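You operate a simulated robot arm through the tools that you are given. There is no shell and no other tool.

Carry out the task below with a simulated robot arm. There is one attempt and no reset: what you move stays moved.

JOB
Heat-press the red tile on HIGH for the LONG time and set it on the large wire rack.
Fine: press it once, the other tiles, coaster and block not at all; swing the head clear, turn the heat dial off, leave the switch on.

Only the result counts: the job must be done as asked and must still hold three seconds after the hand-in. Knocking over, shifting, dropping, spilling or breaking anything else fails it.

ROBOT AND FRAMES
A 7-joint arm with a two-finger parallel gripper, fixed in place. Base frame: the origin is at the foot of the arm, x ahead of it, y to its left, z up; the work surface is at about z = 840. Lengths are in mm, angles in degrees, forces in N, time in s.
With the tool pointing down near the work surface it reaches from about 300 to 700 mm from the base axis. Its first joint turns from -66.0 to 66.0 degrees. Payload 1.57 kg.
The TCP is the grasp point between the finger pads, 30 mm short of the fingertips. In the tool frame z runs along the fingers and y along their closing line. The gripper opens to 110 mm. The fingers are 24 mm wide and 12 mm thick; the gripper's body (48 by 112 mm) begins 78 mm behind the TCP.
Orientation is that of the tool frame in the base frame, as a unit quaternion [w, x, y, z]. With the fingers straight down and closing along the base's y, the tool's x points along the base's -x, its y along +y and its z along -z.

CONTROLS
- The arm moves only by the tool play_rows. Its argument "motion" is a list of rows, each a list of 7 numbers: the shift along the tool's x, y, z in mm, then the turn, a rotation vector about the tool's x, y, z in degrees, then the finger opening in mm, from 0 to 110. In form: [[x, y, z, ax, ay, az, hand], ...]. A call has 1 to 20 rows; each row is the pose to reach, as a shift and turn from the pose commanded when the call began, along the tool's axes at that moment. Rows are played at 5 a second. More than 50 mm and 8.6 degrees between two rows, or a gripper value outside its range, and nothing of the call is played. A pose out of reach is approached as far as the arm can. The call stops where the force on the tool passes 60 N (or 10 N more than at its start, if that is more) or the arm is blocked; 0.2 s more then pass. The fingers move at their own pace (about 108 mm/s each) and stop on an object; they squeeze with about 27 N. The grip force told is the motor's: it shows also when the fingers shut on nothing. Time passes only in rows, and 0.2 s behind the last, so rows that repeat a pose let the fingers close. It gives the time, the measured TCP pose, the force on the tool (base axes), the opening and the grip force at its end, in the units of the frame above (readings bear some noise), with the torque about the TCP (base axes, N m) and any sound that the robot's microphone picked up, and new pictures: "views" is both (left out), scene, wrist or none.
- Cameras (640 x 400 px; columns grow to the right, rows downward): "scene" is fixed at [154.2, -400.1, 1422.1]; the picture's right is [0.81, -0.58, 0.00], its down [-0.31, -0.44, -0.85] and it looks along [0.49, 0.69, -0.53] (base axes); focal length 278 px, centre (320, 200). "wrist" rides on the gripper at [70, 16, -141] in the tool frame; the picture's right is [-0.23, 0.97, 0.00], its down [-0.86, -0.20, -0.48] and it looks along [-0.47, -0.11, 0.88] (tool axes); focal length 222 px, centre (320, 200). There is no depth. A picture from a camera that has moved, and an enlarged one, comes with that camera's place and axes in the base frame and with its lens. The place of the scene camera against the robot may be out by one fixed shift of up to 25 mm in any direction.
- close_up(camera, box): a new picture of the part [left, top, right, bottom] of that camera's present view, enlarged. No time passes.
- hand_in(): hands the job in; it is judged then, once.

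Places have to be worked out from the pictures, the camera data and where the tool is seen. Open the gripper and draw the arm clear of the work before you hand the job in, unless the task says otherwise.

The tools are called after "Request:" by a JSON object that holds its "method" and its "body". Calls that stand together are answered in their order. play_rows: Moves the arm, as the interface text tells. Its arguments: {"type":"object","properties":{"motion":{"type":"array","items":{"type":"array","items":{"type":"number"}}},"views":{"type":"string","enum":["both","scene","wrist","none"]}},"required":["motion"]} The other tools are called the same way: close_up (camera, box) takes an enlarged picture of a part of a camera's view; hand_in () hands the job in.

At the start:

```text
time_s: 0.0
position: [384.4, 151.2, 1262.6]
ee_rot: [0.0, 0.001, 1.0, 0.0]
force: [0.0, -1.1, -1.0]
torque: [-0.01, 0.01, 0.01]
width: 110.1
finger_force: 0.0
```

scene: 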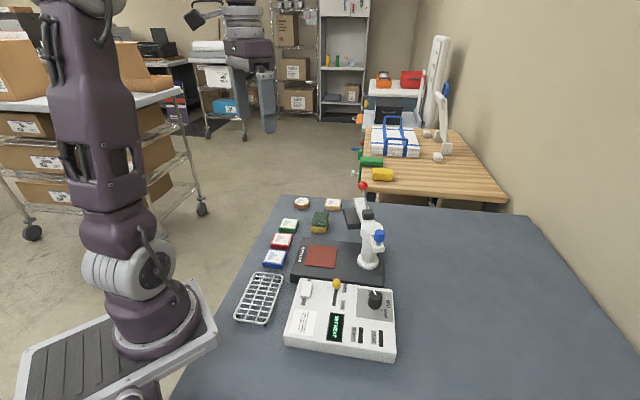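
wrist: 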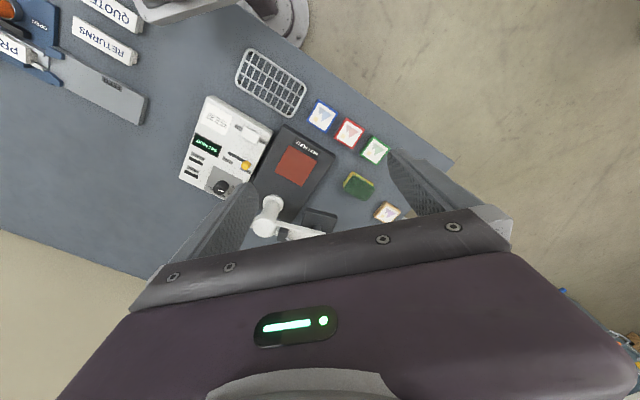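

The overview shows a heat press with a control box, coloured tiles, a coaster, a block and one rack. I'll enlarge several areas to read the labels before moving.

Request:
{"method": "close_up", "body": {"camera": "scene", "box": [270, 260, 410, 370]}}

Request:
{"method": "close_up", "body": {"camera": "scene", "box": [230, 180, 410, 300]}}

Request:
{"method": "close_up", "body": {"camera": "wrist", "box": [160, 80, 320, 220]}}

Request:
{"method": "close_up", "body": {"camera": "wrist", "box": [220, 30, 440, 250]}}

```text
3.64 times, centred on (340, 315) of scene
camera zoom: at [154.2, -400.1, 1422.1], right [0.81, -0.58, 0.0], down [-0.31, -0.44, -0.85], along [0.49, 0.69, -0.53], focal length 1009 px, centre (247, -218)
```

zoom: 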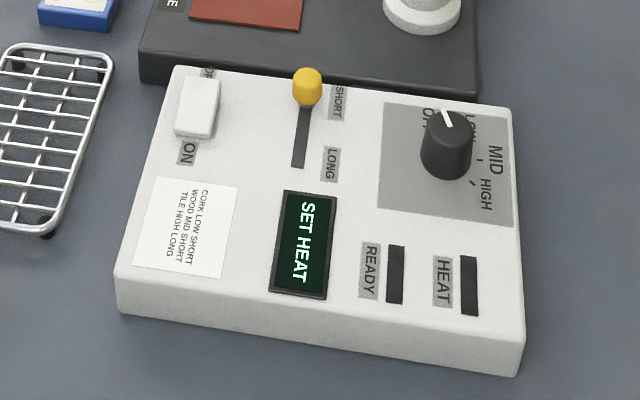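

```text
3.33 times, centred on (320, 240) of scene
camera zoom: at [154.2, -400.1, 1422.1], right [0.81, -0.58, 0.0], down [-0.31, -0.44, -0.85], along [0.49, 0.69, -0.53], focal length 925 px, centre (320, 67)
```

zoom: 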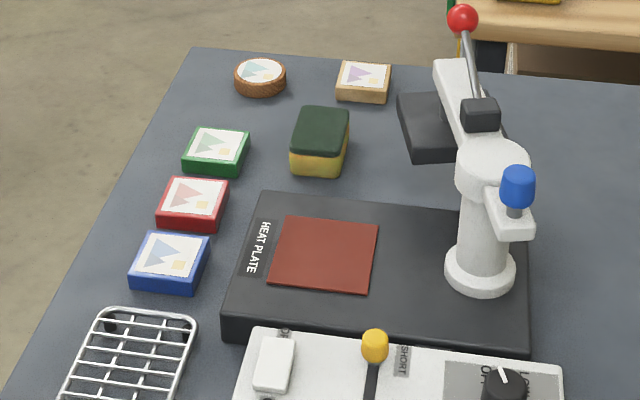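

```text
2.86 times, centred on (240, 150) of wrist
camera zoom: at [314.2, 165.6, 1402.8], right [0.23, 0.97, 0.0], down [0.86, -0.2, 0.48], along [0.47, -0.11, -0.88], focal length 635 px, centre (549, 343)
```

zoom: 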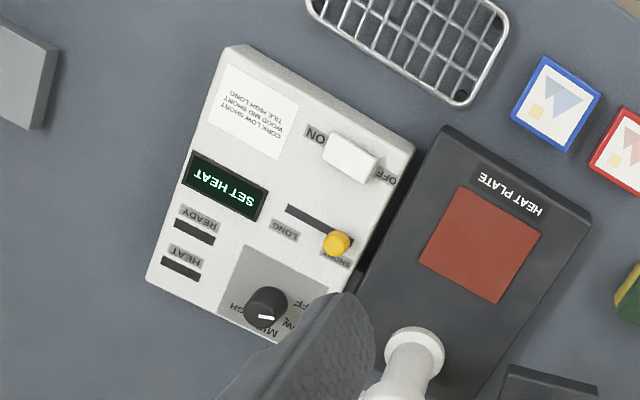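

```text
1.82 times, centred on (330, 140) of wrist
camera zoom: at [314.2, 165.6, 1402.8], right [0.23, 0.97, 0.0], down [0.86, -0.2, 0.48], along [0.47, -0.11, -0.88], focal length 404 px, centre (302, 309)
```

zoom: 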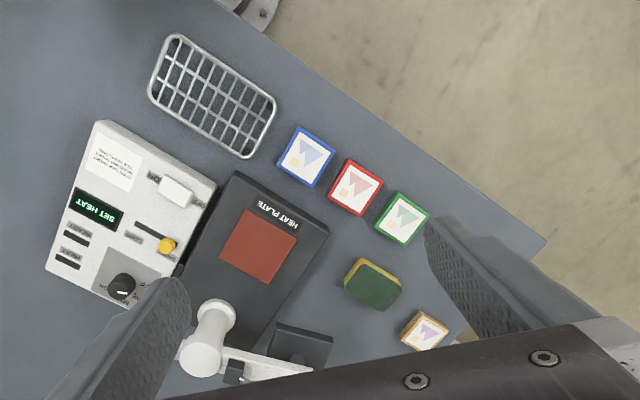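

Everything needed is visible: the dial looks to be at OFF, the slider at SHORT and the display reads "SET HEAT". The press head is swung out behind, with a red-ball lever and a blue knob. I'll shift sideways and tilt the wrist camera for a better view of the press mechanism.

Request:
{"method": "play_rows", "body": {"motion": [[10, -30, 0, 0, -6, 0, 110], [20, -60, 0, 0, -12, 0, 110], [30, -90, 10, 0, -18, 0, 110], [40, -120, 20, 0, -24, 0, 110], [40, -120, 20, 0, -24, 0, 110]], "views": "both"}}

```text
time_s: 1.2
position: [344.6, 31.0, 1242.8]
ee_rot: [0.209, -0.002, 0.978, 0.001]
force: [0.0, -0.4, -0.2]
torque: [0.0, 0.0, -0.01]
width: 110.2
finger_force: 0.1
camera wrist: at [222.0, 45.6, 1342.4], right [0.21, 0.97, 0.09], down [0.59, -0.2, 0.79], along [0.78, -0.11, -0.61], focal length 222 px, centre (320, 200)
```

scene: 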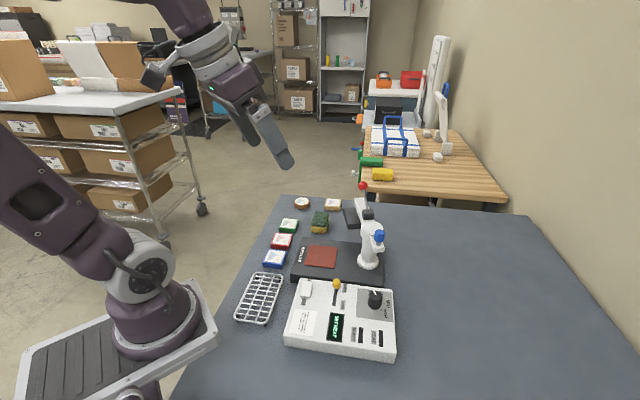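
wrist: 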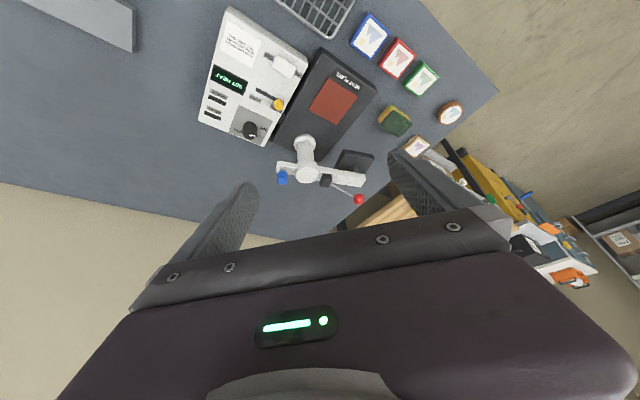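

The press mechanism is now visible from the robot side. I'll enlarge it in both views.

Request:
{"method": "close_up", "body": {"camera": "wrist", "box": [240, 60, 400, 220]}}

Request:
{"method": "close_up", "body": {"camera": "scene", "box": [330, 170, 410, 290]}}

Request:
{"method": "close_up", "body": {"camera": "wrist", "box": [0, 0, 320, 200]}}

```text
2.50 times, centred on (320, 140) of wrist
camera zoom: at [222.0, 45.6, 1342.4], right [0.21, 0.97, 0.09], down [0.59, -0.2, 0.79], along [0.78, -0.11, -0.61], focal length 555 px, centre (320, 350)
```

zoom: 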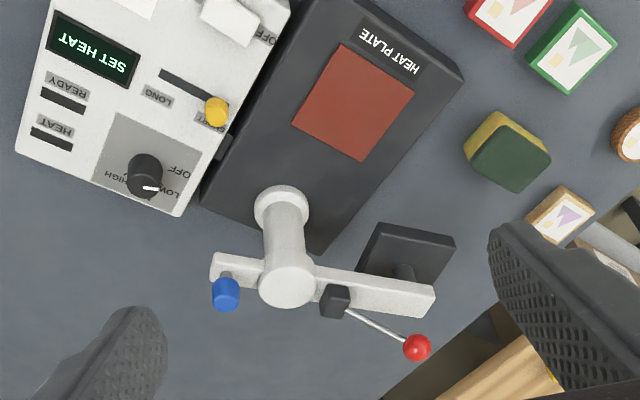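

```text
3.33 times, centred on (370, 230) of scene
camera zoom: at [154.2, -400.1, 1422.1], right [0.81, -0.58, 0.0], down [-0.31, -0.44, -0.85], along [0.49, 0.69, -0.53], focal length 925 px, centre (153, 100)
```

zoom: 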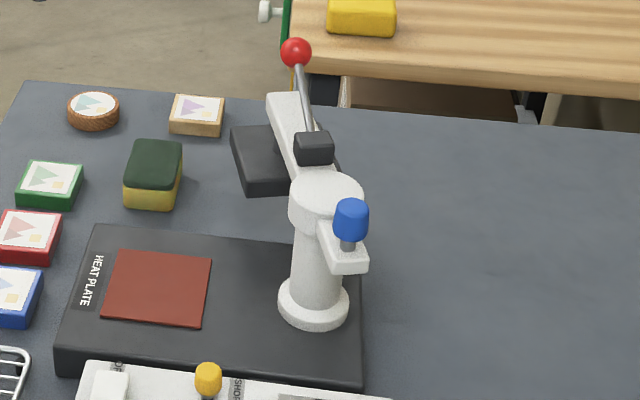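

```text
2.00 times, centred on (160, 100) of wrist
camera zoom: at [222.0, 45.6, 1342.4], right [0.21, 0.97, 0.09], down [0.59, -0.2, 0.79], along [0.78, -0.11, -0.61], focal length 444 px, centre (640, 400)
```

zoom: 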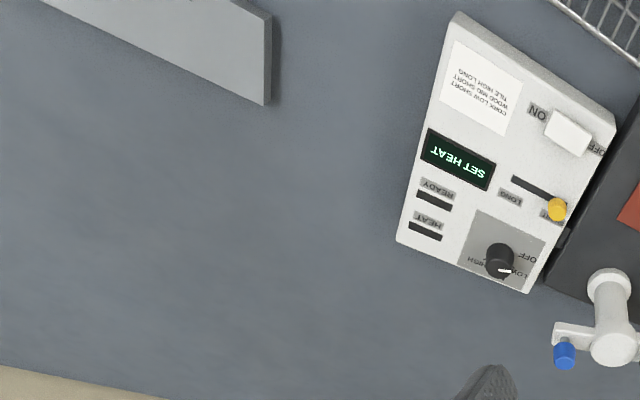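

The dial pointer needs a closer look, and so do the tiles. I'll straighten the tool and descend over the near side of the work area for a nearer top view.

Request:
{"method": "play_rows", "body": {"motion": [[10, 8, 39, 0, 6, 0, 110], [21, 15, 78, 0, 12, 0, 110], [32, 23, 117, 0, 18, 0, 110], [42, 30, 156, 0, 24, 0, 110], [42, 30, 156, 0, 24, 0, 110]], "views": "wrist"}}

```text
time_s: 2.4
position: [369.8, 60.1, 1083.0]
ee_rot: [-0.001, -0.001, 1.0, 0.0]
force: [0.3, 0.3, -0.2]
torque: [0.0, -0.01, -0.01]
width: 109.8
finger_force: 0.1
camera wrist: at [300.2, 76.0, 1223.5], right [0.23, 0.97, 0.0], down [0.86, -0.2, 0.48], along [0.47, -0.11, -0.88], focal length 222 px, centre (320, 200)
```

wrist: 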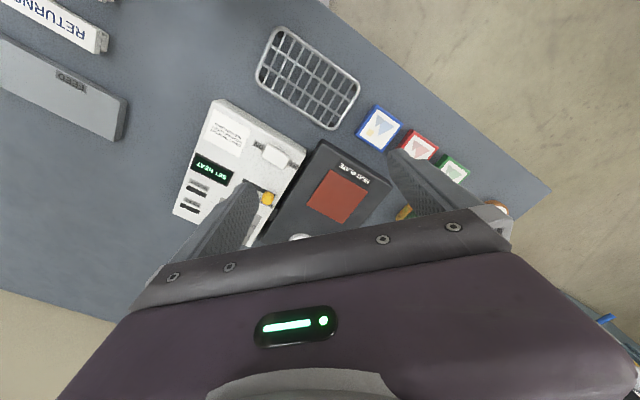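

There's a grey labelled item and a "RETURNS" sign at upper left; I'll enlarge these along with the tiles and the box.

Request:
{"method": "close_up", "body": {"camera": "wrist", "box": [0, 0, 160, 150]}}

Request:
{"method": "close_up", "body": {"camera": "wrist", "box": [240, 10, 520, 230]}}

Request:
{"method": "close_up", "body": {"camera": "wrist", "box": [160, 90, 320, 250]}}

```text
2.67 times, centred on (80, 75) of wrist
camera zoom: at [300.2, 76.0, 1223.5], right [0.23, 0.97, 0.0], down [0.86, -0.2, 0.48], along [0.47, -0.11, -0.88], focal length 592 px, centre (960, 533)
```

zoom: 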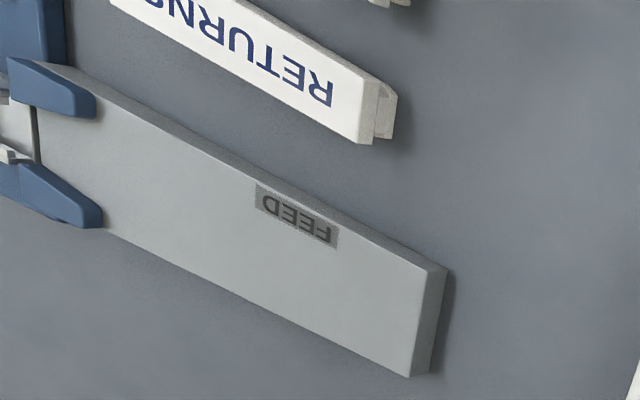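

```text
1.82 times, centred on (380, 120) of wrist
camera zoom: at [300.2, 76.0, 1223.5], right [0.23, 0.97, 0.0], down [0.86, -0.2, 0.48], along [0.47, -0.11, -0.88], focal length 404 px, centre (211, 346)
```

zoom: 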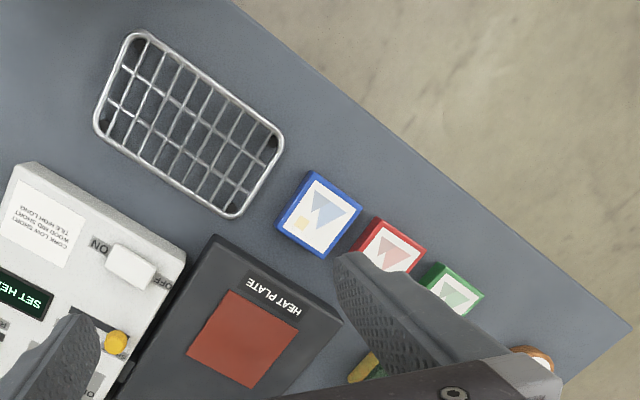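

```text
2.50 times, centred on (240, 170) of wrist
camera zoom: at [300.2, 76.0, 1223.5], right [0.23, 0.97, 0.0], down [0.86, -0.2, 0.48], along [0.47, -0.11, -0.88], focal length 555 px, centre (520, 275)
```

zoom: 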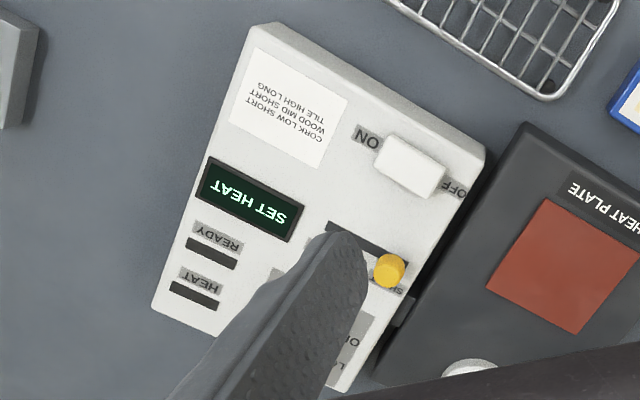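

Another station sits at negative y. I'll raise the arm and look over that side once, to make sure there isn't a second rack or anything else relevant there.

Request:
{"method": "play_rows", "body": {"motion": [[0, -35, -25, 0, 0, 0, 110], [0, -70, -50, 0, 0, 0, 110], [0, -105, -75, 0, 0, 0, 110], [0, -140, -100, 0, 0, 0, 110], [0, -175, -125, 0, 0, 0, 110], [0, -210, -150, 0, 0, 0, 110], [0, -245, -165, 0, 0, 0, 110], [0, -280, -180, 0, 0, 0, 110], [0, -280, -180, 0, 0, 0, 110]], "views": "wrist"}}

```text
time_s: 4.4
position: [368.7, -220.7, 1261.1]
ee_rot: [0.001, 0.001, 1.0, 0.0]
force: [-0.5, 0.2, 0.6]
torque: [0.02, -0.03, -0.01]
width: 110.1
finger_force: 0.0
camera wrist: at [299.3, -205.3, 1403.4], right [0.23, 0.97, 0.0], down [0.86, -0.2, 0.48], along [0.47, -0.11, -0.88], focal length 222 px, centre (320, 200)
```

wrist: 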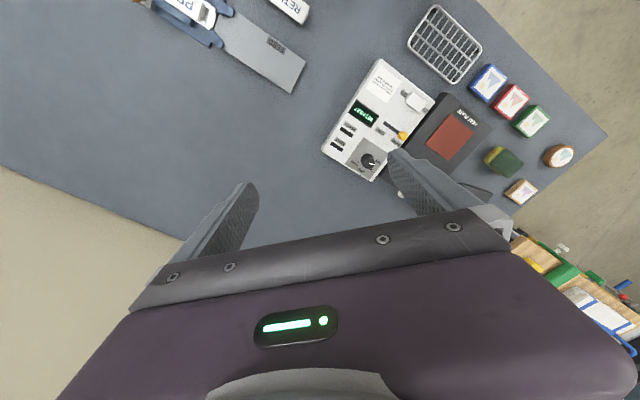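

No second rack on this side, so the rack near the tiles is the target. I'll enlarge the dial and box from here.

Request:
{"method": "close_up", "body": {"camera": "wrist", "box": [310, 50, 440, 190]}}

Request:
{"method": "close_up", "body": {"camera": "wrist", "box": [340, 130, 400, 185]}}

Request:
{"method": "close_up", "body": {"camera": "scene", "box": [340, 275, 410, 330]}}

```text
2.86 times, centred on (375, 120) of wrist
camera zoom: at [299.3, -205.3, 1403.4], right [0.23, 0.97, 0.0], down [0.86, -0.2, 0.48], along [0.47, -0.11, -0.88], focal length 635 px, centre (163, 429)
```

zoom: 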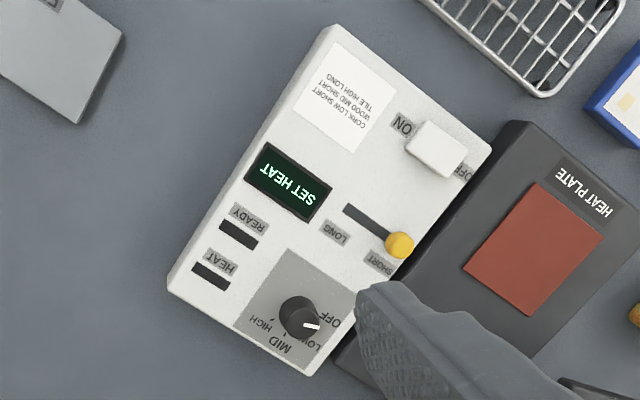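

```text
7.27 times, centred on (370, 158) of wrist
camera zoom: at [299.3, -205.3, 1403.4], right [0.23, 0.97, 0.0], down [0.86, -0.2, 0.48], along [0.47, -0.11, -0.88], focal length 1615 px, centre (-44, 509)
```

zoom: 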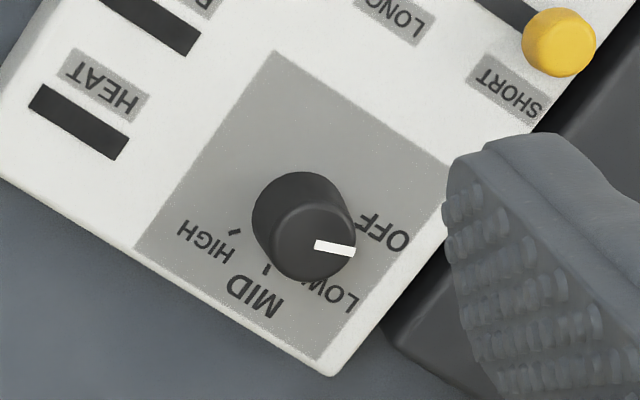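

```text
7.27 times, centred on (375, 302) of scene
camera zoom: at [154.2, -400.1, 1422.1], right [0.81, -0.58, 0.0], down [-0.31, -0.44, -0.85], along [0.49, 0.69, -0.53], focal length 2019 px, centre (-80, -546)
```

zoom: 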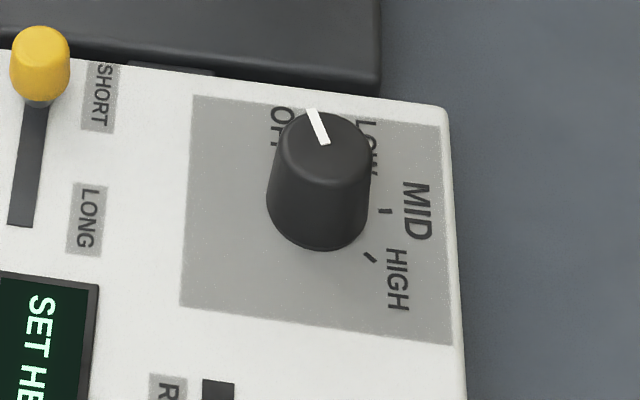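

The dial points at OFF (about 64° in the base frame); LOW, MID and HIGH follow clockwise at about 45° spacing, so HIGH should be about 135° clockwise. I judge the knob to be near (500, -131) and will hover above it with the hand yawed to get an exact view.

Request:
{"method": "play_rows", "body": {"motion": [[-16, 11, 29, 0, 0, -6, 110], [-32, 22, 58, 0, 0, -12, 110], [-48, 33, 87, 0, 0, -18, 110], [-64, 44, 116, 0, 0, -24, 110], [-80, 55, 145, 0, 0, -30, 110], [-96, 66, 174, 0, 0, -36, 110], [-112, 77, 203, 0, 0, -42, 110], [-126, 90, 231, 0, 0, -45, 110], [-126, 90, 231, 0, 0, -45, 110]], "views": "both"}}

```text
time_s: 6.4
position: [496.2, -129.7, 1031.2]
ee_rot: [0.0, -0.384, 0.923, 0.0]
force: [0.3, -0.8, -0.4]
torque: [-0.06, 0.0, -0.02]
width: 110.1
finger_force: 0.1
camera wrist: at [435.1, -169.1, 1171.9], right [-0.53, 0.85, 0.0], down [0.74, 0.47, 0.48], along [0.41, 0.25, -0.88], focal length 222 px, centre (320, 200)
```

scene: 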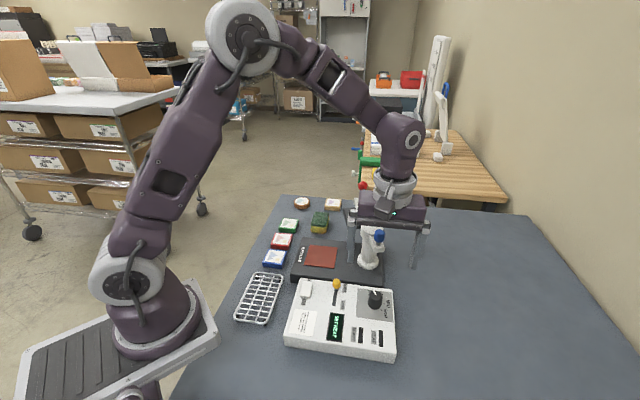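
wrist: 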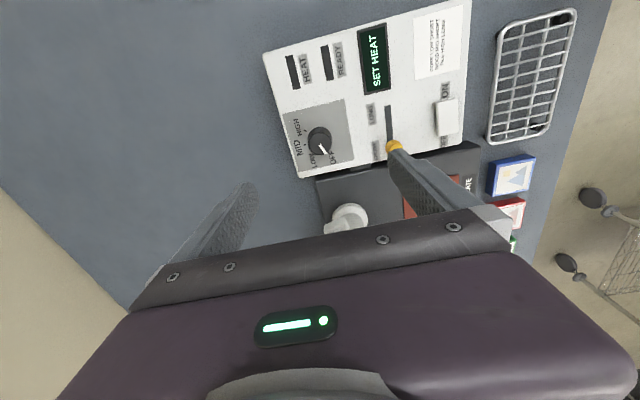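

The knob is in line just ahead of the fingertips. I'll enlarge it for exact localisation.

Request:
{"method": "close_up", "body": {"camera": "wrist", "box": [270, 80, 370, 190]}}

Request:
{"method": "close_up", "body": {"camera": "wrist", "box": [260, 0, 480, 190]}}

```text
3.64 times, centred on (320, 135) of wrist
camera zoom: at [435.1, -169.1, 1171.9], right [-0.53, 0.85, 0.0], down [0.74, 0.47, 0.48], along [0.41, 0.25, -0.88], focal length 808 px, centre (320, 436)
```

zoom: 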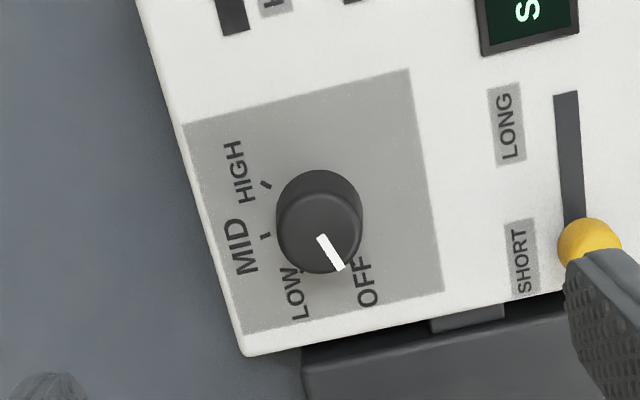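

```text
2.11 times, centred on (370, 95) of wrist
camera zoom: at [435.1, -169.1, 1171.9], right [-0.53, 0.85, 0.0], down [0.74, 0.47, 0.48], along [0.41, 0.25, -0.88], focal length 468 px, centre (215, 421)
```

zoom: 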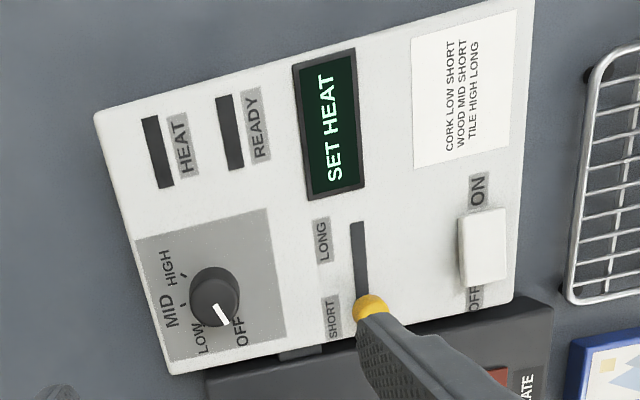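

The knob axis comes out at about (497, -131), with its top near z 890 and box top near 864. OFF is at about 66° and HIGH at about -86°, so roughly 150° clockwise, which I'll do in two grips. Next I narrow the fingers and descend around the knob.

Request:
{"method": "play_rows", "body": {"motion": [[0.6, -1.8, 30, 0, 0, 0, 64], [0.6, -1.8, 65, 0, 0, 0, 64], [0.6, -1.8, 95, 0, 0, 0, 64], [0.6, -1.8, 115, 0, 0, 0, 64], [0.6, -1.8, 126, 0, 0, 0, 64], [0.6, -1.8, 126, 0, 0, 0, 64]], "views": "both"}}

```text
time_s: 7.7
position: [497.8, -132.1, 910.7]
ee_rot: [0.003, -0.383, 0.924, -0.003]
force: [-4.9, 0.3, 13.2]
torque: [0.28, 0.58, 0.07]
width: 67.7
finger_force: 2.2
stopped in row 6: the force on the tool passed its limit at 73 N (the readings are from after the stop); the commanded pose is now the measured one
camera wrist: at [435.7, -170.8, 1050.7], right [-0.53, 0.85, -0.01], down [0.74, 0.47, 0.48], along [0.41, 0.25, -0.88], focal length 222 px, centre (320, 200)
```

scene: 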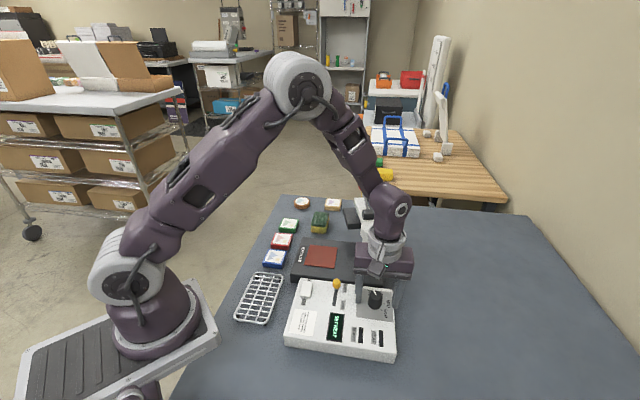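
wrist: 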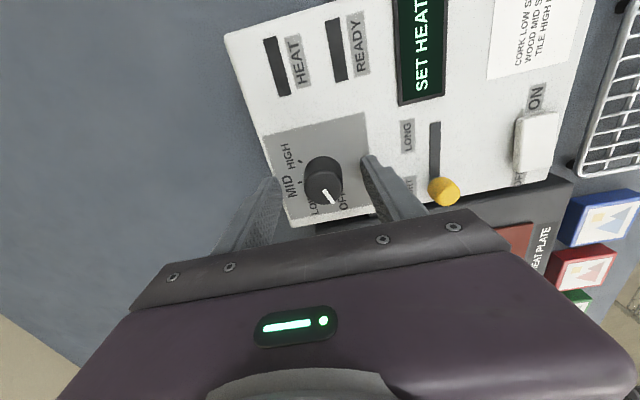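

The fingertips touched the box top at TCP z ≈ 911, so the surface is at about 880, higher than I judged. I'll lift a few mm and look closely at the knob between the fingers.

Request:
{"method": "play_rows", "body": {"motion": [[0, 0, -6, 0, 0, 0, 64], [0, 0, -6, 0, 0, 0, 64]], "views": "wrist"}}

Request:
{"method": "close_up", "body": {"camera": "wrist", "box": [240, 90, 480, 240]}}

Request:
{"method": "close_up", "body": {"camera": "scene", "box": [320, 170, 430, 370]}}

```text
time_s: 8.3
position: [497.0, -132.1, 915.9]
ee_rot: [0.001, -0.382, 0.924, -0.003]
force: [0.2, 0.8, -0.5]
torque: [0.05, 0.0, 0.01]
width: 64.1
finger_force: 0.0
camera wrist: at [436.4, -170.6, 1056.1], right [-0.53, 0.85, -0.01], down [0.74, 0.47, 0.48], along [0.41, 0.25, -0.88], focal length 222 px, centre (320, 200)
```

wrist: 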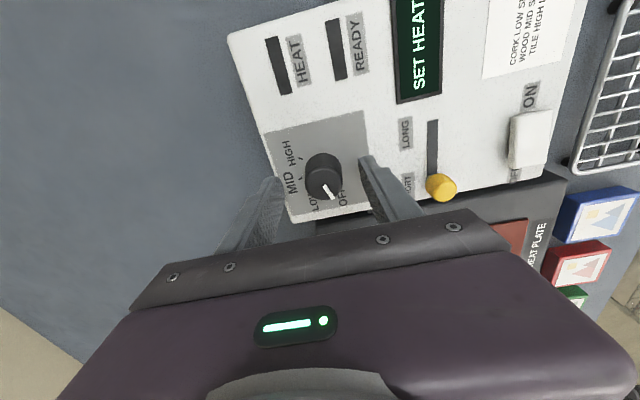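

```text
2.67 times, centred on (360, 165) of wrist
camera zoom: at [436.4, -170.6, 1056.1], right [-0.53, 0.85, -0.01], down [0.74, 0.47, 0.48], along [0.41, 0.25, -0.88], focal length 592 px, centre (213, 293)
```

zoom: 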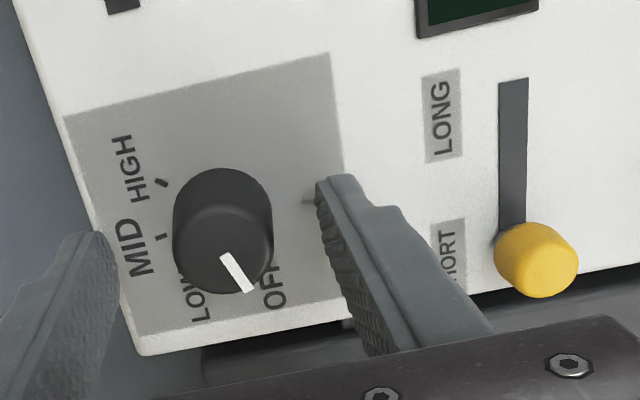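

```text
2.00 times, centred on (375, 270) of scene
camera zoom: at [154.2, -400.1, 1422.1], right [0.81, -0.58, 0.0], down [-0.31, -0.44, -0.85], along [0.49, 0.69, -0.53], focal length 555 px, centre (210, 60)
```

zoom: 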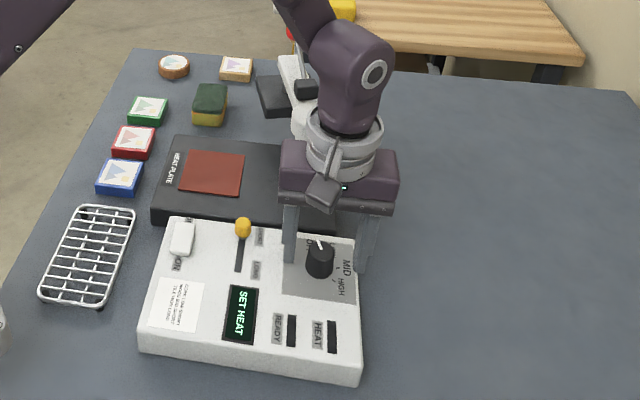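

Triangulating the two views puts the knob axis at about (493, -132) with its top at z ≈ 902. I'll shift about 4 mm, lower slightly and close on it.

Request:
{"method": "play_rows", "body": {"motion": [[2.7, 2.7, 0, 0, 0, 0, 64], [2.7, 2.7, 2, 0, 0, 0, 64], [2.7, 2.7, 2, 0, 0, 0, 40], [2.7, 2.7, 2, 0, 0, 0, 15], [2.7, 2.7, 2, 0, 0, 0, 15]], "views": "wrist"}}

```text
time_s: 9.5
position: [493.0, -130.2, 913.2]
ee_rot: [0.002, -0.383, 0.924, -0.002]
force: [-9.1, 9.1, 3.5]
torque: [0.29, 0.23, -0.02]
width: 30.7
finger_force: 39.8
camera wrist: at [432.0, -170.1, 1054.0], right [-0.53, 0.85, 0.0], down [0.74, 0.47, 0.48], along [0.41, 0.25, -0.88], focal length 222 px, centre (320, 200)
```

wrist: 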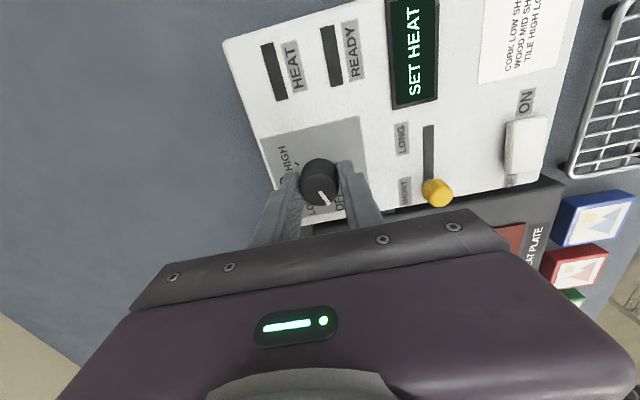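

The fingers hold the knob (30.7 mm) with a small side load, so I'll centre by about 1.5 mm and turn 67.5° clockwise.

Request:
{"method": "play_rows", "body": {"motion": [[0, 1.5, 0, 0, 0, 0, 15], [0, 1.5, 0, 0, 0, 7.5, 15], [0, 1.5, 0, 0, 0, 15, 15], [0, 1.5, 0, 0, 0, 22.5, 15], [0, 1.5, 0, 0, 0, 30, 15], [0, 1.5, 0, 0, 0, 37.5, 15], [0, 1.5, 0, 0, 0, 45, 15], [0, 1.5, 0, 0, 0, 52.5, 15], [0, 1.5, 0, 0, 0, 60, 15], [0, 1.5, 0, 0, 0, 67.5, 15], [0, 1.5, 0, 0, 0, 67.5, 15]], "views": "both"}}

```text
time_s: 11.9
position: [493.2, -132.0, 914.3]
ee_rot: [0.004, 0.196, 0.981, -0.001]
force: [7.2, -14.4, -2.5]
torque: [-0.48, -0.19, 0.01]
width: 30.5
finger_force: 39.9
camera wrist: at [434.2, -91.0, 1053.7], right [0.58, 0.81, 0.0], down [0.71, -0.51, 0.49], along [0.4, -0.28, -0.87], focal length 222 px, centre (320, 200)
```

scene: 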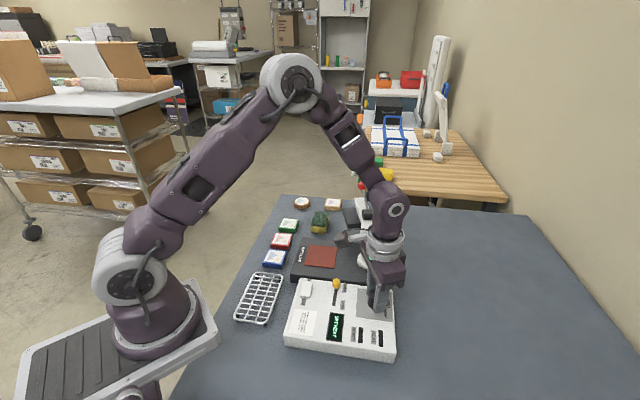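
wrist: 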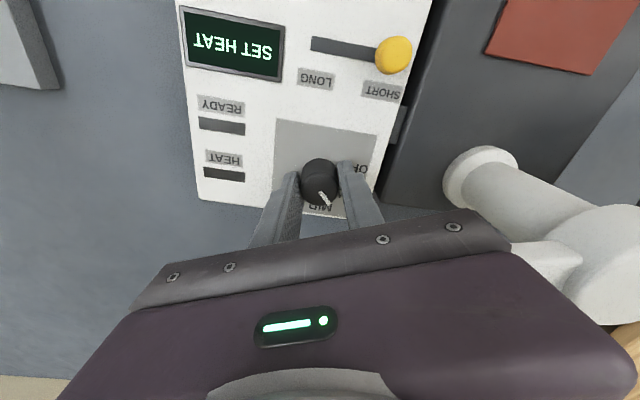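

The knob turned with the hand. I'll enlarge the dial and display to check the pointer against the marks.

Request:
{"method": "close_up", "body": {"camera": "wrist", "box": [170, 0, 430, 230]}}

Request:
{"method": "close_up", "body": {"camera": "scene", "box": [320, 230, 430, 340]}}

```text
1.74 times, centred on (300, 115) of wrist
camera zoom: at [434.2, -91.0, 1053.7], right [0.58, 0.81, 0.0], down [0.71, -0.51, 0.49], along [0.4, -0.28, -0.87], focal length 386 px, centre (355, 348)
```

zoom: 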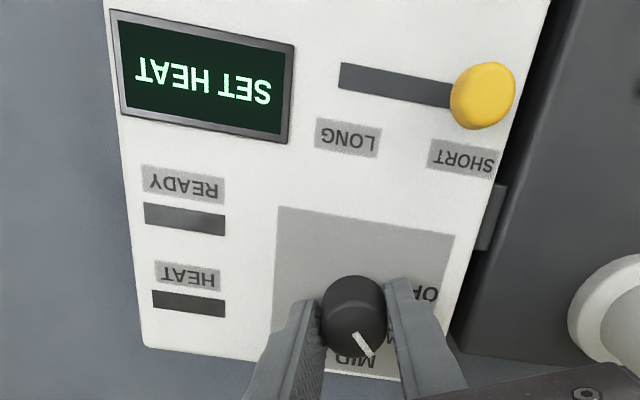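

```text
3.64 times, centred on (375, 285) of scene
camera zoom: at [154.4, -400.5, 1421.9], right [0.81, -0.58, 0.0], down [-0.31, -0.43, -0.85], along [0.49, 0.69, -0.53], focal length 1009 px, centre (120, -109)
```

zoom: 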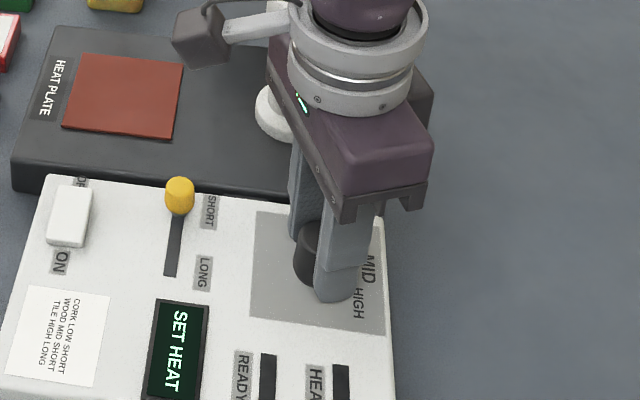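

The pointer now sits between LOW and MID, as expected partway through. I'll release, swing the hand back 80° and re-grip to finish the turn.

Request:
{"method": "play_rows", "body": {"motion": [[0, 0, 0, 0, 0, 0, 54], [1, -1, 0, 0, 0, 0, 54], [1, -1, 0, 0, 0, -8, 54], [1, -1, 0, 0, 0, -16, 54], [1, -1, 0, 0, 0, -24, 54], [1, -1, 0, 0, 0, -32, 54], [1, -1, 0, 0, 0, -40, 54], [1, -1, 0, 0, 0, -48, 54], [1, -1, 0, 0, 0, -56, 54], [1, -1, 0, 0, 0, -64, 54], [1, -1, 0, 0, 0, -72, 54], [1, -1, 0, 0, 0, -80, 54], [1, -1, 0, 0, 0, -80, 54]], "views": "both"}}

Request:
{"method": "close_up", "body": {"camera": "wrist", "box": [240, 90, 480, 240]}}

Request:
{"method": "close_up", "body": {"camera": "scene", "box": [320, 260, 410, 360]}}

```text
time_s: 14.7
position: [491.4, -130.9, 913.2]
ee_rot: [0.002, -0.481, 0.877, -0.002]
force: [-0.4, -0.1, -1.6]
torque: [0.0, 0.01, 0.02]
width: 53.9
finger_force: 0.1
camera wrist: at [439.5, -182.7, 1054.3], right [-0.7, 0.71, -0.01], down [0.62, 0.62, 0.48], along [0.35, 0.33, -0.88], focal length 222 px, centre (320, 200)
```

scene: 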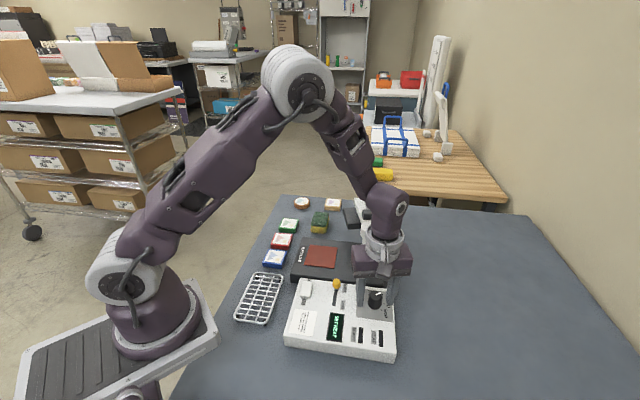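
wrist: 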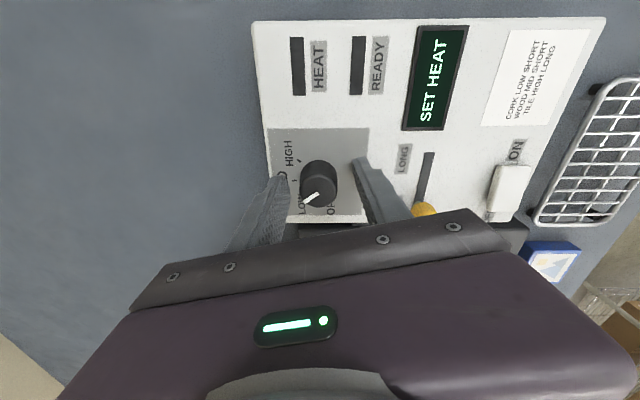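

```text
2.67 times, centred on (360, 165) of wrist
camera zoom: at [439.5, -182.7, 1054.3], right [-0.7, 0.71, -0.01], down [0.62, 0.62, 0.48], along [0.35, 0.33, -0.88], focal length 592 px, centre (213, 293)
```

zoom: 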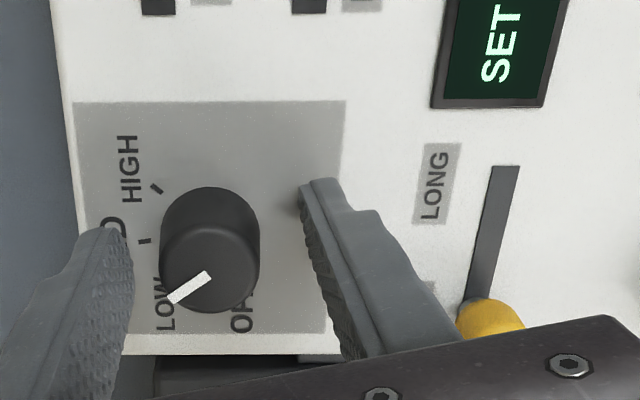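

```text
4.00 times, centred on (365, 310) of scene
camera zoom: at [154.2, -400.1, 1422.1], right [0.81, -0.58, 0.0], down [-0.31, -0.44, -0.85], along [0.49, 0.69, -0.53], focal length 1110 px, centre (140, -240)
```

zoom: 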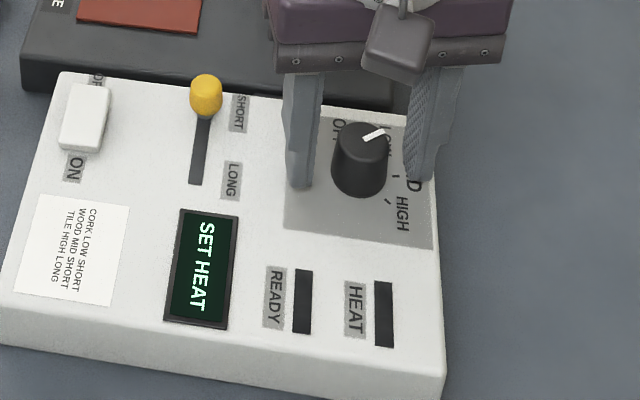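

The pointer rests between LOW and MID, and the HIGH tick reads about -88°, so roughly 85° more is needed. I'll re-centre, close and turn.

Request:
{"method": "play_rows", "body": {"motion": [[0, -1.7, 0, 0, 0, 0, 54], [0, -1.7, 0, 0, 0, 0, 15], [0, -1.7, 0, 0, 0, 0, 15], [0, -1.7, 0, 0, 0, 8, 15], [0, -1.7, 0, 0, 0, 16, 15], [0, -1.7, 0, 0, 0, 24, 15], [0, -1.7, 0, 0, 0, 32, 15], [0, -1.7, 0, 0, 0, 40, 15], [0, -1.7, 0, 0, 0, 48, 15], [0, -1.7, 0, 0, 0, 56, 15], [0, -1.7, 0, 0, 0, 64, 15], [0, -1.7, 0, 0, 0, 72, 15], [0, -1.7, 0, 0, 0, 80, 15], [0, -1.7, 0, 0, 0, 85, 15], [0, -1.7, 0, 0, 0, 85, 15]], "views": "both"}}

Request:
{"method": "close_up", "body": {"camera": "wrist", "box": [170, 0, 430, 230]}}

Request:
{"method": "close_up", "body": {"camera": "scene", "box": [320, 260, 410, 360]}}

```text
time_s: 17.9
position: [493.8, -132.1, 913.9]
ee_rot: [0.004, 0.238, 0.971, -0.001]
force: [-4.1, 6.4, -5.5]
torque: [-0.03, -0.16, 0.57]
width: 30.1
finger_force: 39.9
camera wrist: at [438.2, -86.4, 1053.8], right [0.65, 0.76, 0.0], down [0.66, -0.57, 0.49], along [0.37, -0.32, -0.87], focal length 222 px, centre (320, 200)
```

scene: 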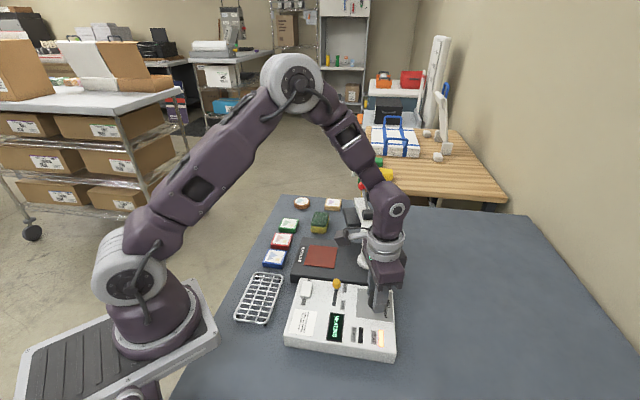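
wrist: 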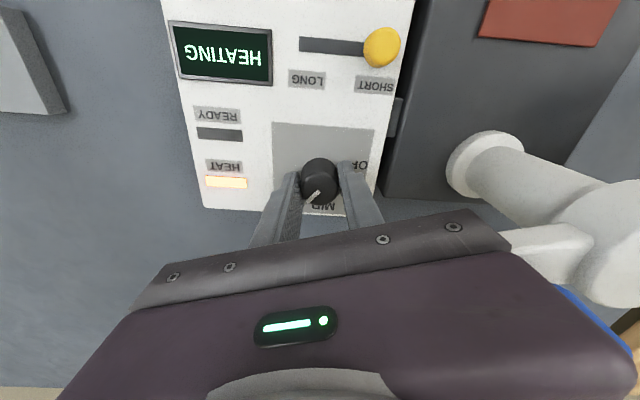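

```text
1.74 times, centred on (300, 115) of wrist
camera zoom: at [438.2, -86.4, 1053.8], right [0.65, 0.76, 0.0], down [0.66, -0.57, 0.49], along [0.37, -0.32, -0.87], focal length 386 px, centre (355, 348)
```

zoom: 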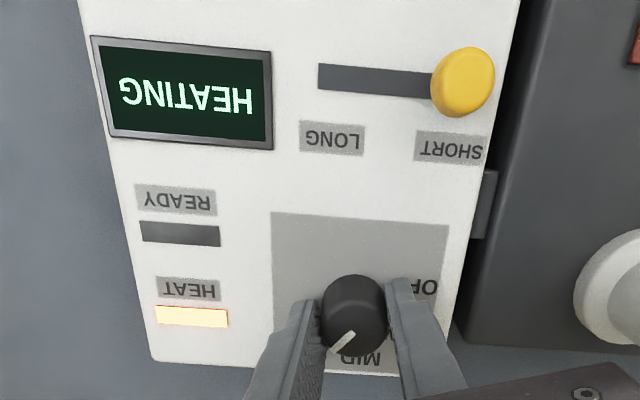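

```text
4.00 times, centred on (365, 310) of scene
camera zoom: at [154.2, -400.0, 1422.1], right [0.81, -0.58, 0.0], down [-0.31, -0.44, -0.85], along [0.49, 0.69, -0.53], focal length 1110 px, centre (140, -240)
```

zoom: 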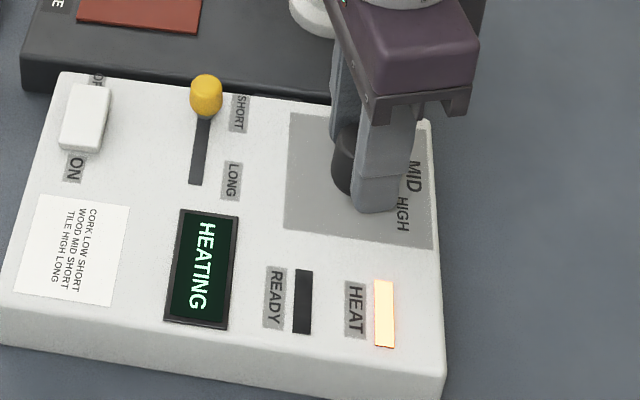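

The display now reads HEATING and the HEAT lamp is lit. I'll release the knob, lift and check the pointer against HIGH.

Request:
{"method": "play_rows", "body": {"motion": [[0, 0, 0, 0, 0, 0, 54], [0, 0, 0, 0, 0, 0, 54], [0, 0, -20, 0, 0, 0, 54], [0, 0, -50, 0, 0, -6, 54], [0, 0, -90, 0, 0, -13, 54], [0, 0, -100, 0, 0, -20, 54], [0, 0, -100, 0, 0, -20, 54]], "views": "both"}}

Request:
{"method": "close_up", "body": {"camera": "wrist", "box": [240, 60, 440, 220]}}

Request:
{"method": "close_up", "body": {"camera": "scene", "box": [340, 275, 410, 330]}}

```text
time_s: 19.5
position: [492.0, -132.6, 1014.8]
ee_rot: [0.003, 0.065, 0.998, -0.001]
force: [0.6, 0.3, 0.0]
torque: [-0.01, 0.01, -0.01]
width: 54.1
finger_force: 0.1
camera wrist: at [424.2, -108.4, 1154.3], right [0.35, 0.94, 0.0], down [0.82, -0.31, 0.48], along [0.45, -0.17, -0.87], focal length 222 px, centre (320, 200)
```

scene: 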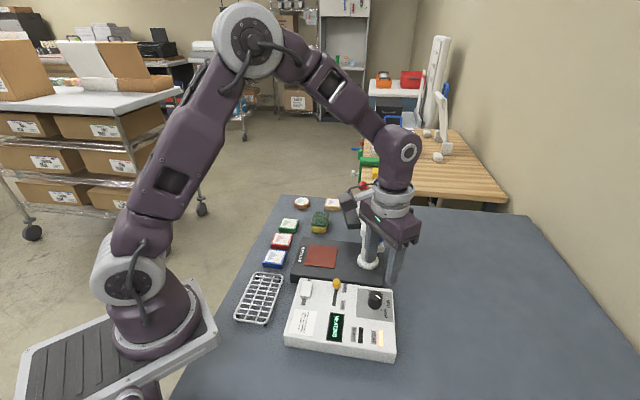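
wrist: 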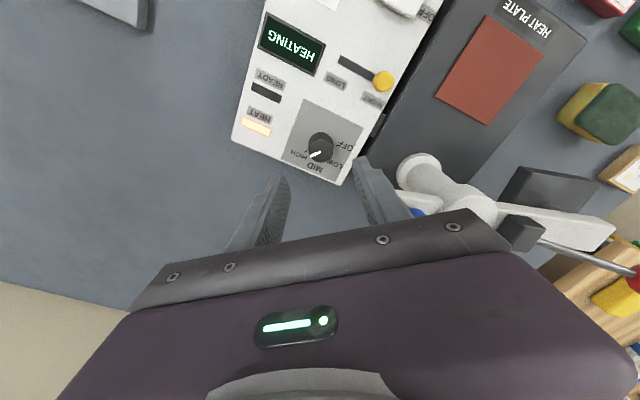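

```text
2.50 times, centred on (340, 140) of wrist
camera zoom: at [424.2, -108.4, 1154.3], right [0.35, 0.94, 0.0], down [0.82, -0.31, 0.48], along [0.45, -0.17, -0.87], focal length 555 px, centre (270, 350)
```

zoom: 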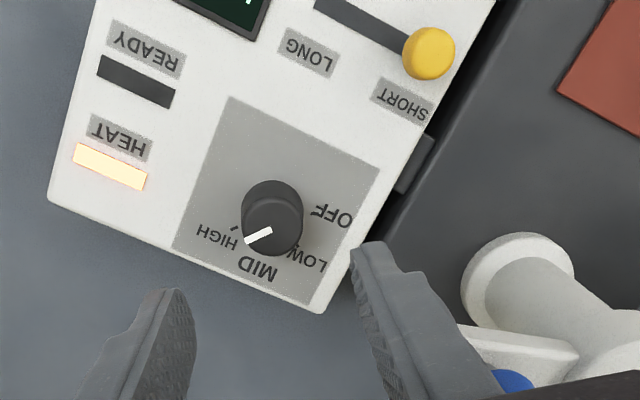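

```text
7.27 times, centred on (375, 302) of scene
camera zoom: at [154.2, -400.1, 1422.1], right [0.81, -0.58, 0.0], down [-0.31, -0.44, -0.85], along [0.49, 0.69, -0.53], focal length 2019 px, centre (-80, -546)
```

zoom: 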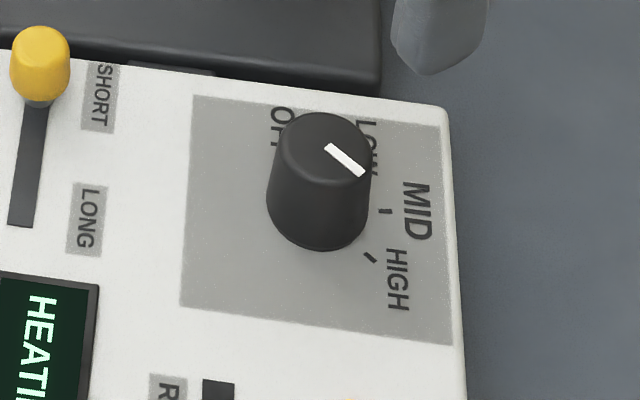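

The pointer has moved about 148° and appears to line up with HIGH. I'll check with a tighter zoom.

Request:
{"method": "close_up", "body": {"camera": "wrist", "box": [290, 110, 380, 190]}}

Request:
{"method": "close_up", "body": {"camera": "wrist", "box": [230, 0, 450, 140]}}

```text
5.00 times, centred on (335, 150) of wrist
camera zoom: at [424.2, -108.4, 1154.3], right [0.35, 0.94, 0.0], down [0.82, -0.31, 0.48], along [0.45, -0.17, -0.87], focal length 1111 px, centre (245, 450)
```

zoom: 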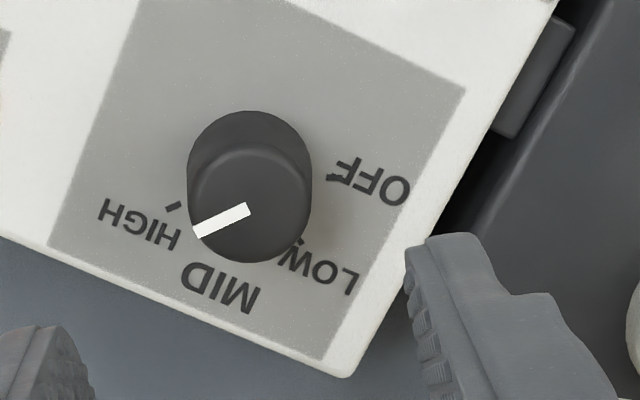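

```text
2.86 times, centred on (340, 70) of wrist
camera zoom: at [424.2, -108.4, 1154.3], right [0.35, 0.94, 0.0], down [0.82, -0.31, 0.48], along [0.45, -0.17, -0.87], focal length 635 px, centre (263, 571)
```

zoom: 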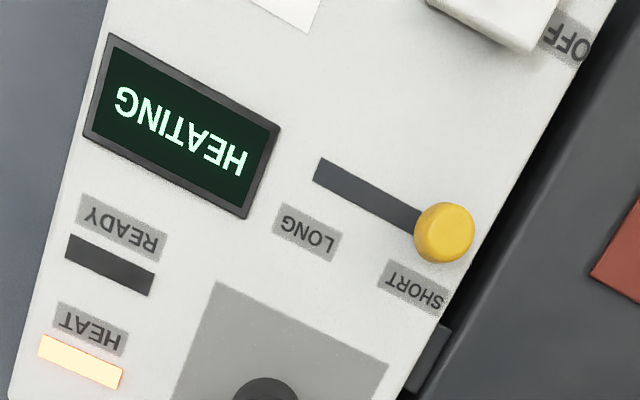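

The pointer is parallel to the HIGH tick, so HIGH is set. The slider's yellow knob triangulates to about (450, -48, 895) and its slot runs toward (414, -83) for LONG; I'll hover over it with the fingers straddling the slot direction.

Request:
{"method": "play_rows", "body": {"motion": [[8, 11, 0, 0, 0, -7.5, 54], [15, 22, 0, 0, 0, -15, 54], [23, 33, 10, 0, 0, -22.5, 54], [30, 45, 20, 0, 0, -30, 48], [38, 56, 30, 0, 0, -37.5, 48], [46, 67, 40, 0, 0, -45, 48], [53, 78, 50, 0, 0, -52.5, 48], [53, 78, 50, 0, 0, -52.5, 48]], "views": "both"}}

Request:
{"method": "close_up", "body": {"camera": "wrist", "box": [240, 90, 440, 230]}}

```text
time_s: 21.3
position: [450.6, -47.7, 963.8]
ee_rot: [0.002, -0.384, 0.923, -0.003]
force: [0.4, 0.4, -0.1]
torque: [0.03, -0.02, -0.02]
width: 47.9
finger_force: 0.2
camera wrist: at [388.7, -86.7, 1103.7], right [-0.53, 0.85, -0.01], down [0.74, 0.47, 0.48], along [0.41, 0.25, -0.88], focal length 222 px, centre (320, 200)
```

scene: 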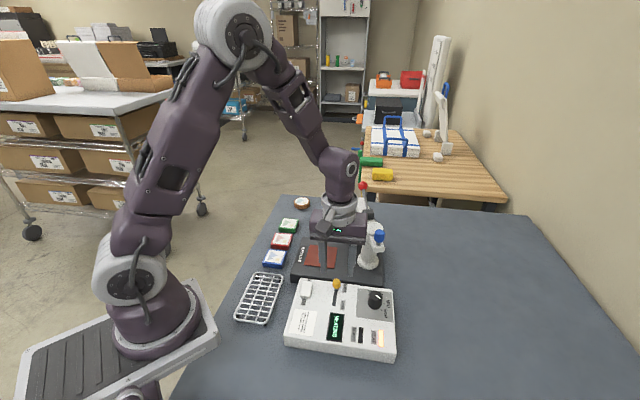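
wrist: 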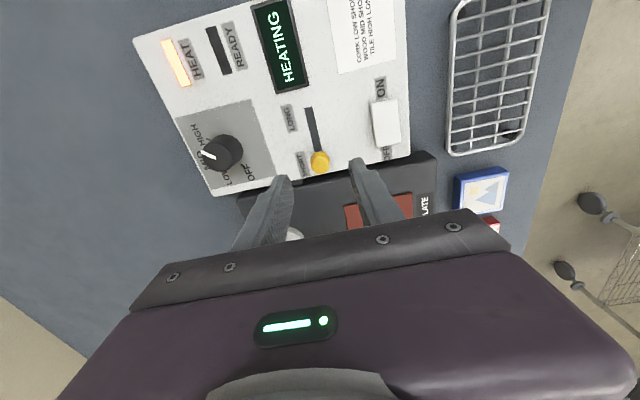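

```text
2.86 times, centred on (340, 160) of wrist
camera zoom: at [388.7, -86.7, 1103.7], right [-0.53, 0.85, -0.01], down [0.74, 0.47, 0.48], along [0.41, 0.25, -0.88], focal length 635 px, centre (263, 314)
```

zoom: 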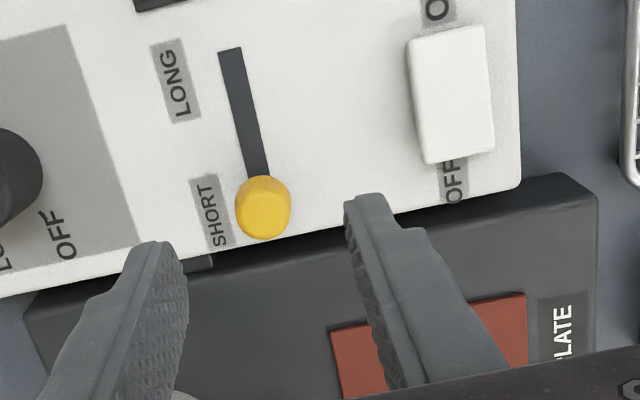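

The knob centre is confirmed at about (450.6, -47.5) and the slot runs exactly along tool +x. I'll descend, grip the yellow knob and drag it 38 mm toward LONG, watching the force.

Request:
{"method": "play_rows", "body": {"motion": [[0, 0, 20, 0, 0, 0, 48], [0, 0, 38, 0, 0, 0, 48], [0, 0, 46, 0, 0, 0, 48], [0, 0, 46, 0, 0, 0, 10], [0, 0, 46, 0, 0, 0, 10], [0, 0, 46, 0, 0, 0, 10]], "views": "wrist"}}

Request:
{"method": "close_up", "body": {"camera": "wrist", "box": [240, 90, 440, 230]}}

```text
time_s: 22.7
position: [450.8, -48.2, 917.6]
ee_rot: [0.002, -0.383, 0.924, -0.002]
force: [0.9, 0.4, -1.3]
torque: [0.05, -0.1, -0.01]
width: 19.3
finger_force: 33.6
camera wrist: at [389.3, -86.3, 1057.3], right [-0.53, 0.85, -0.01], down [0.74, 0.47, 0.48], along [0.41, 0.25, -0.88], focal length 222 px, centre (320, 200)
```

wrist: 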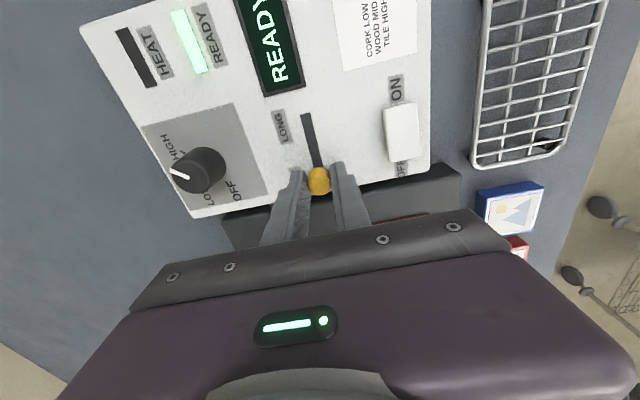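

```text
2.86 times, centred on (340, 160) of wrist
camera zoom: at [389.3, -86.3, 1057.3], right [-0.53, 0.85, -0.01], down [0.74, 0.47, 0.48], along [0.41, 0.25, -0.88], focal length 635 px, centre (263, 314)
```

zoom: 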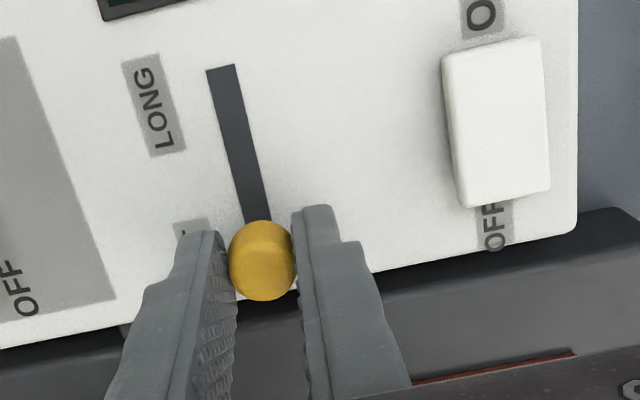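

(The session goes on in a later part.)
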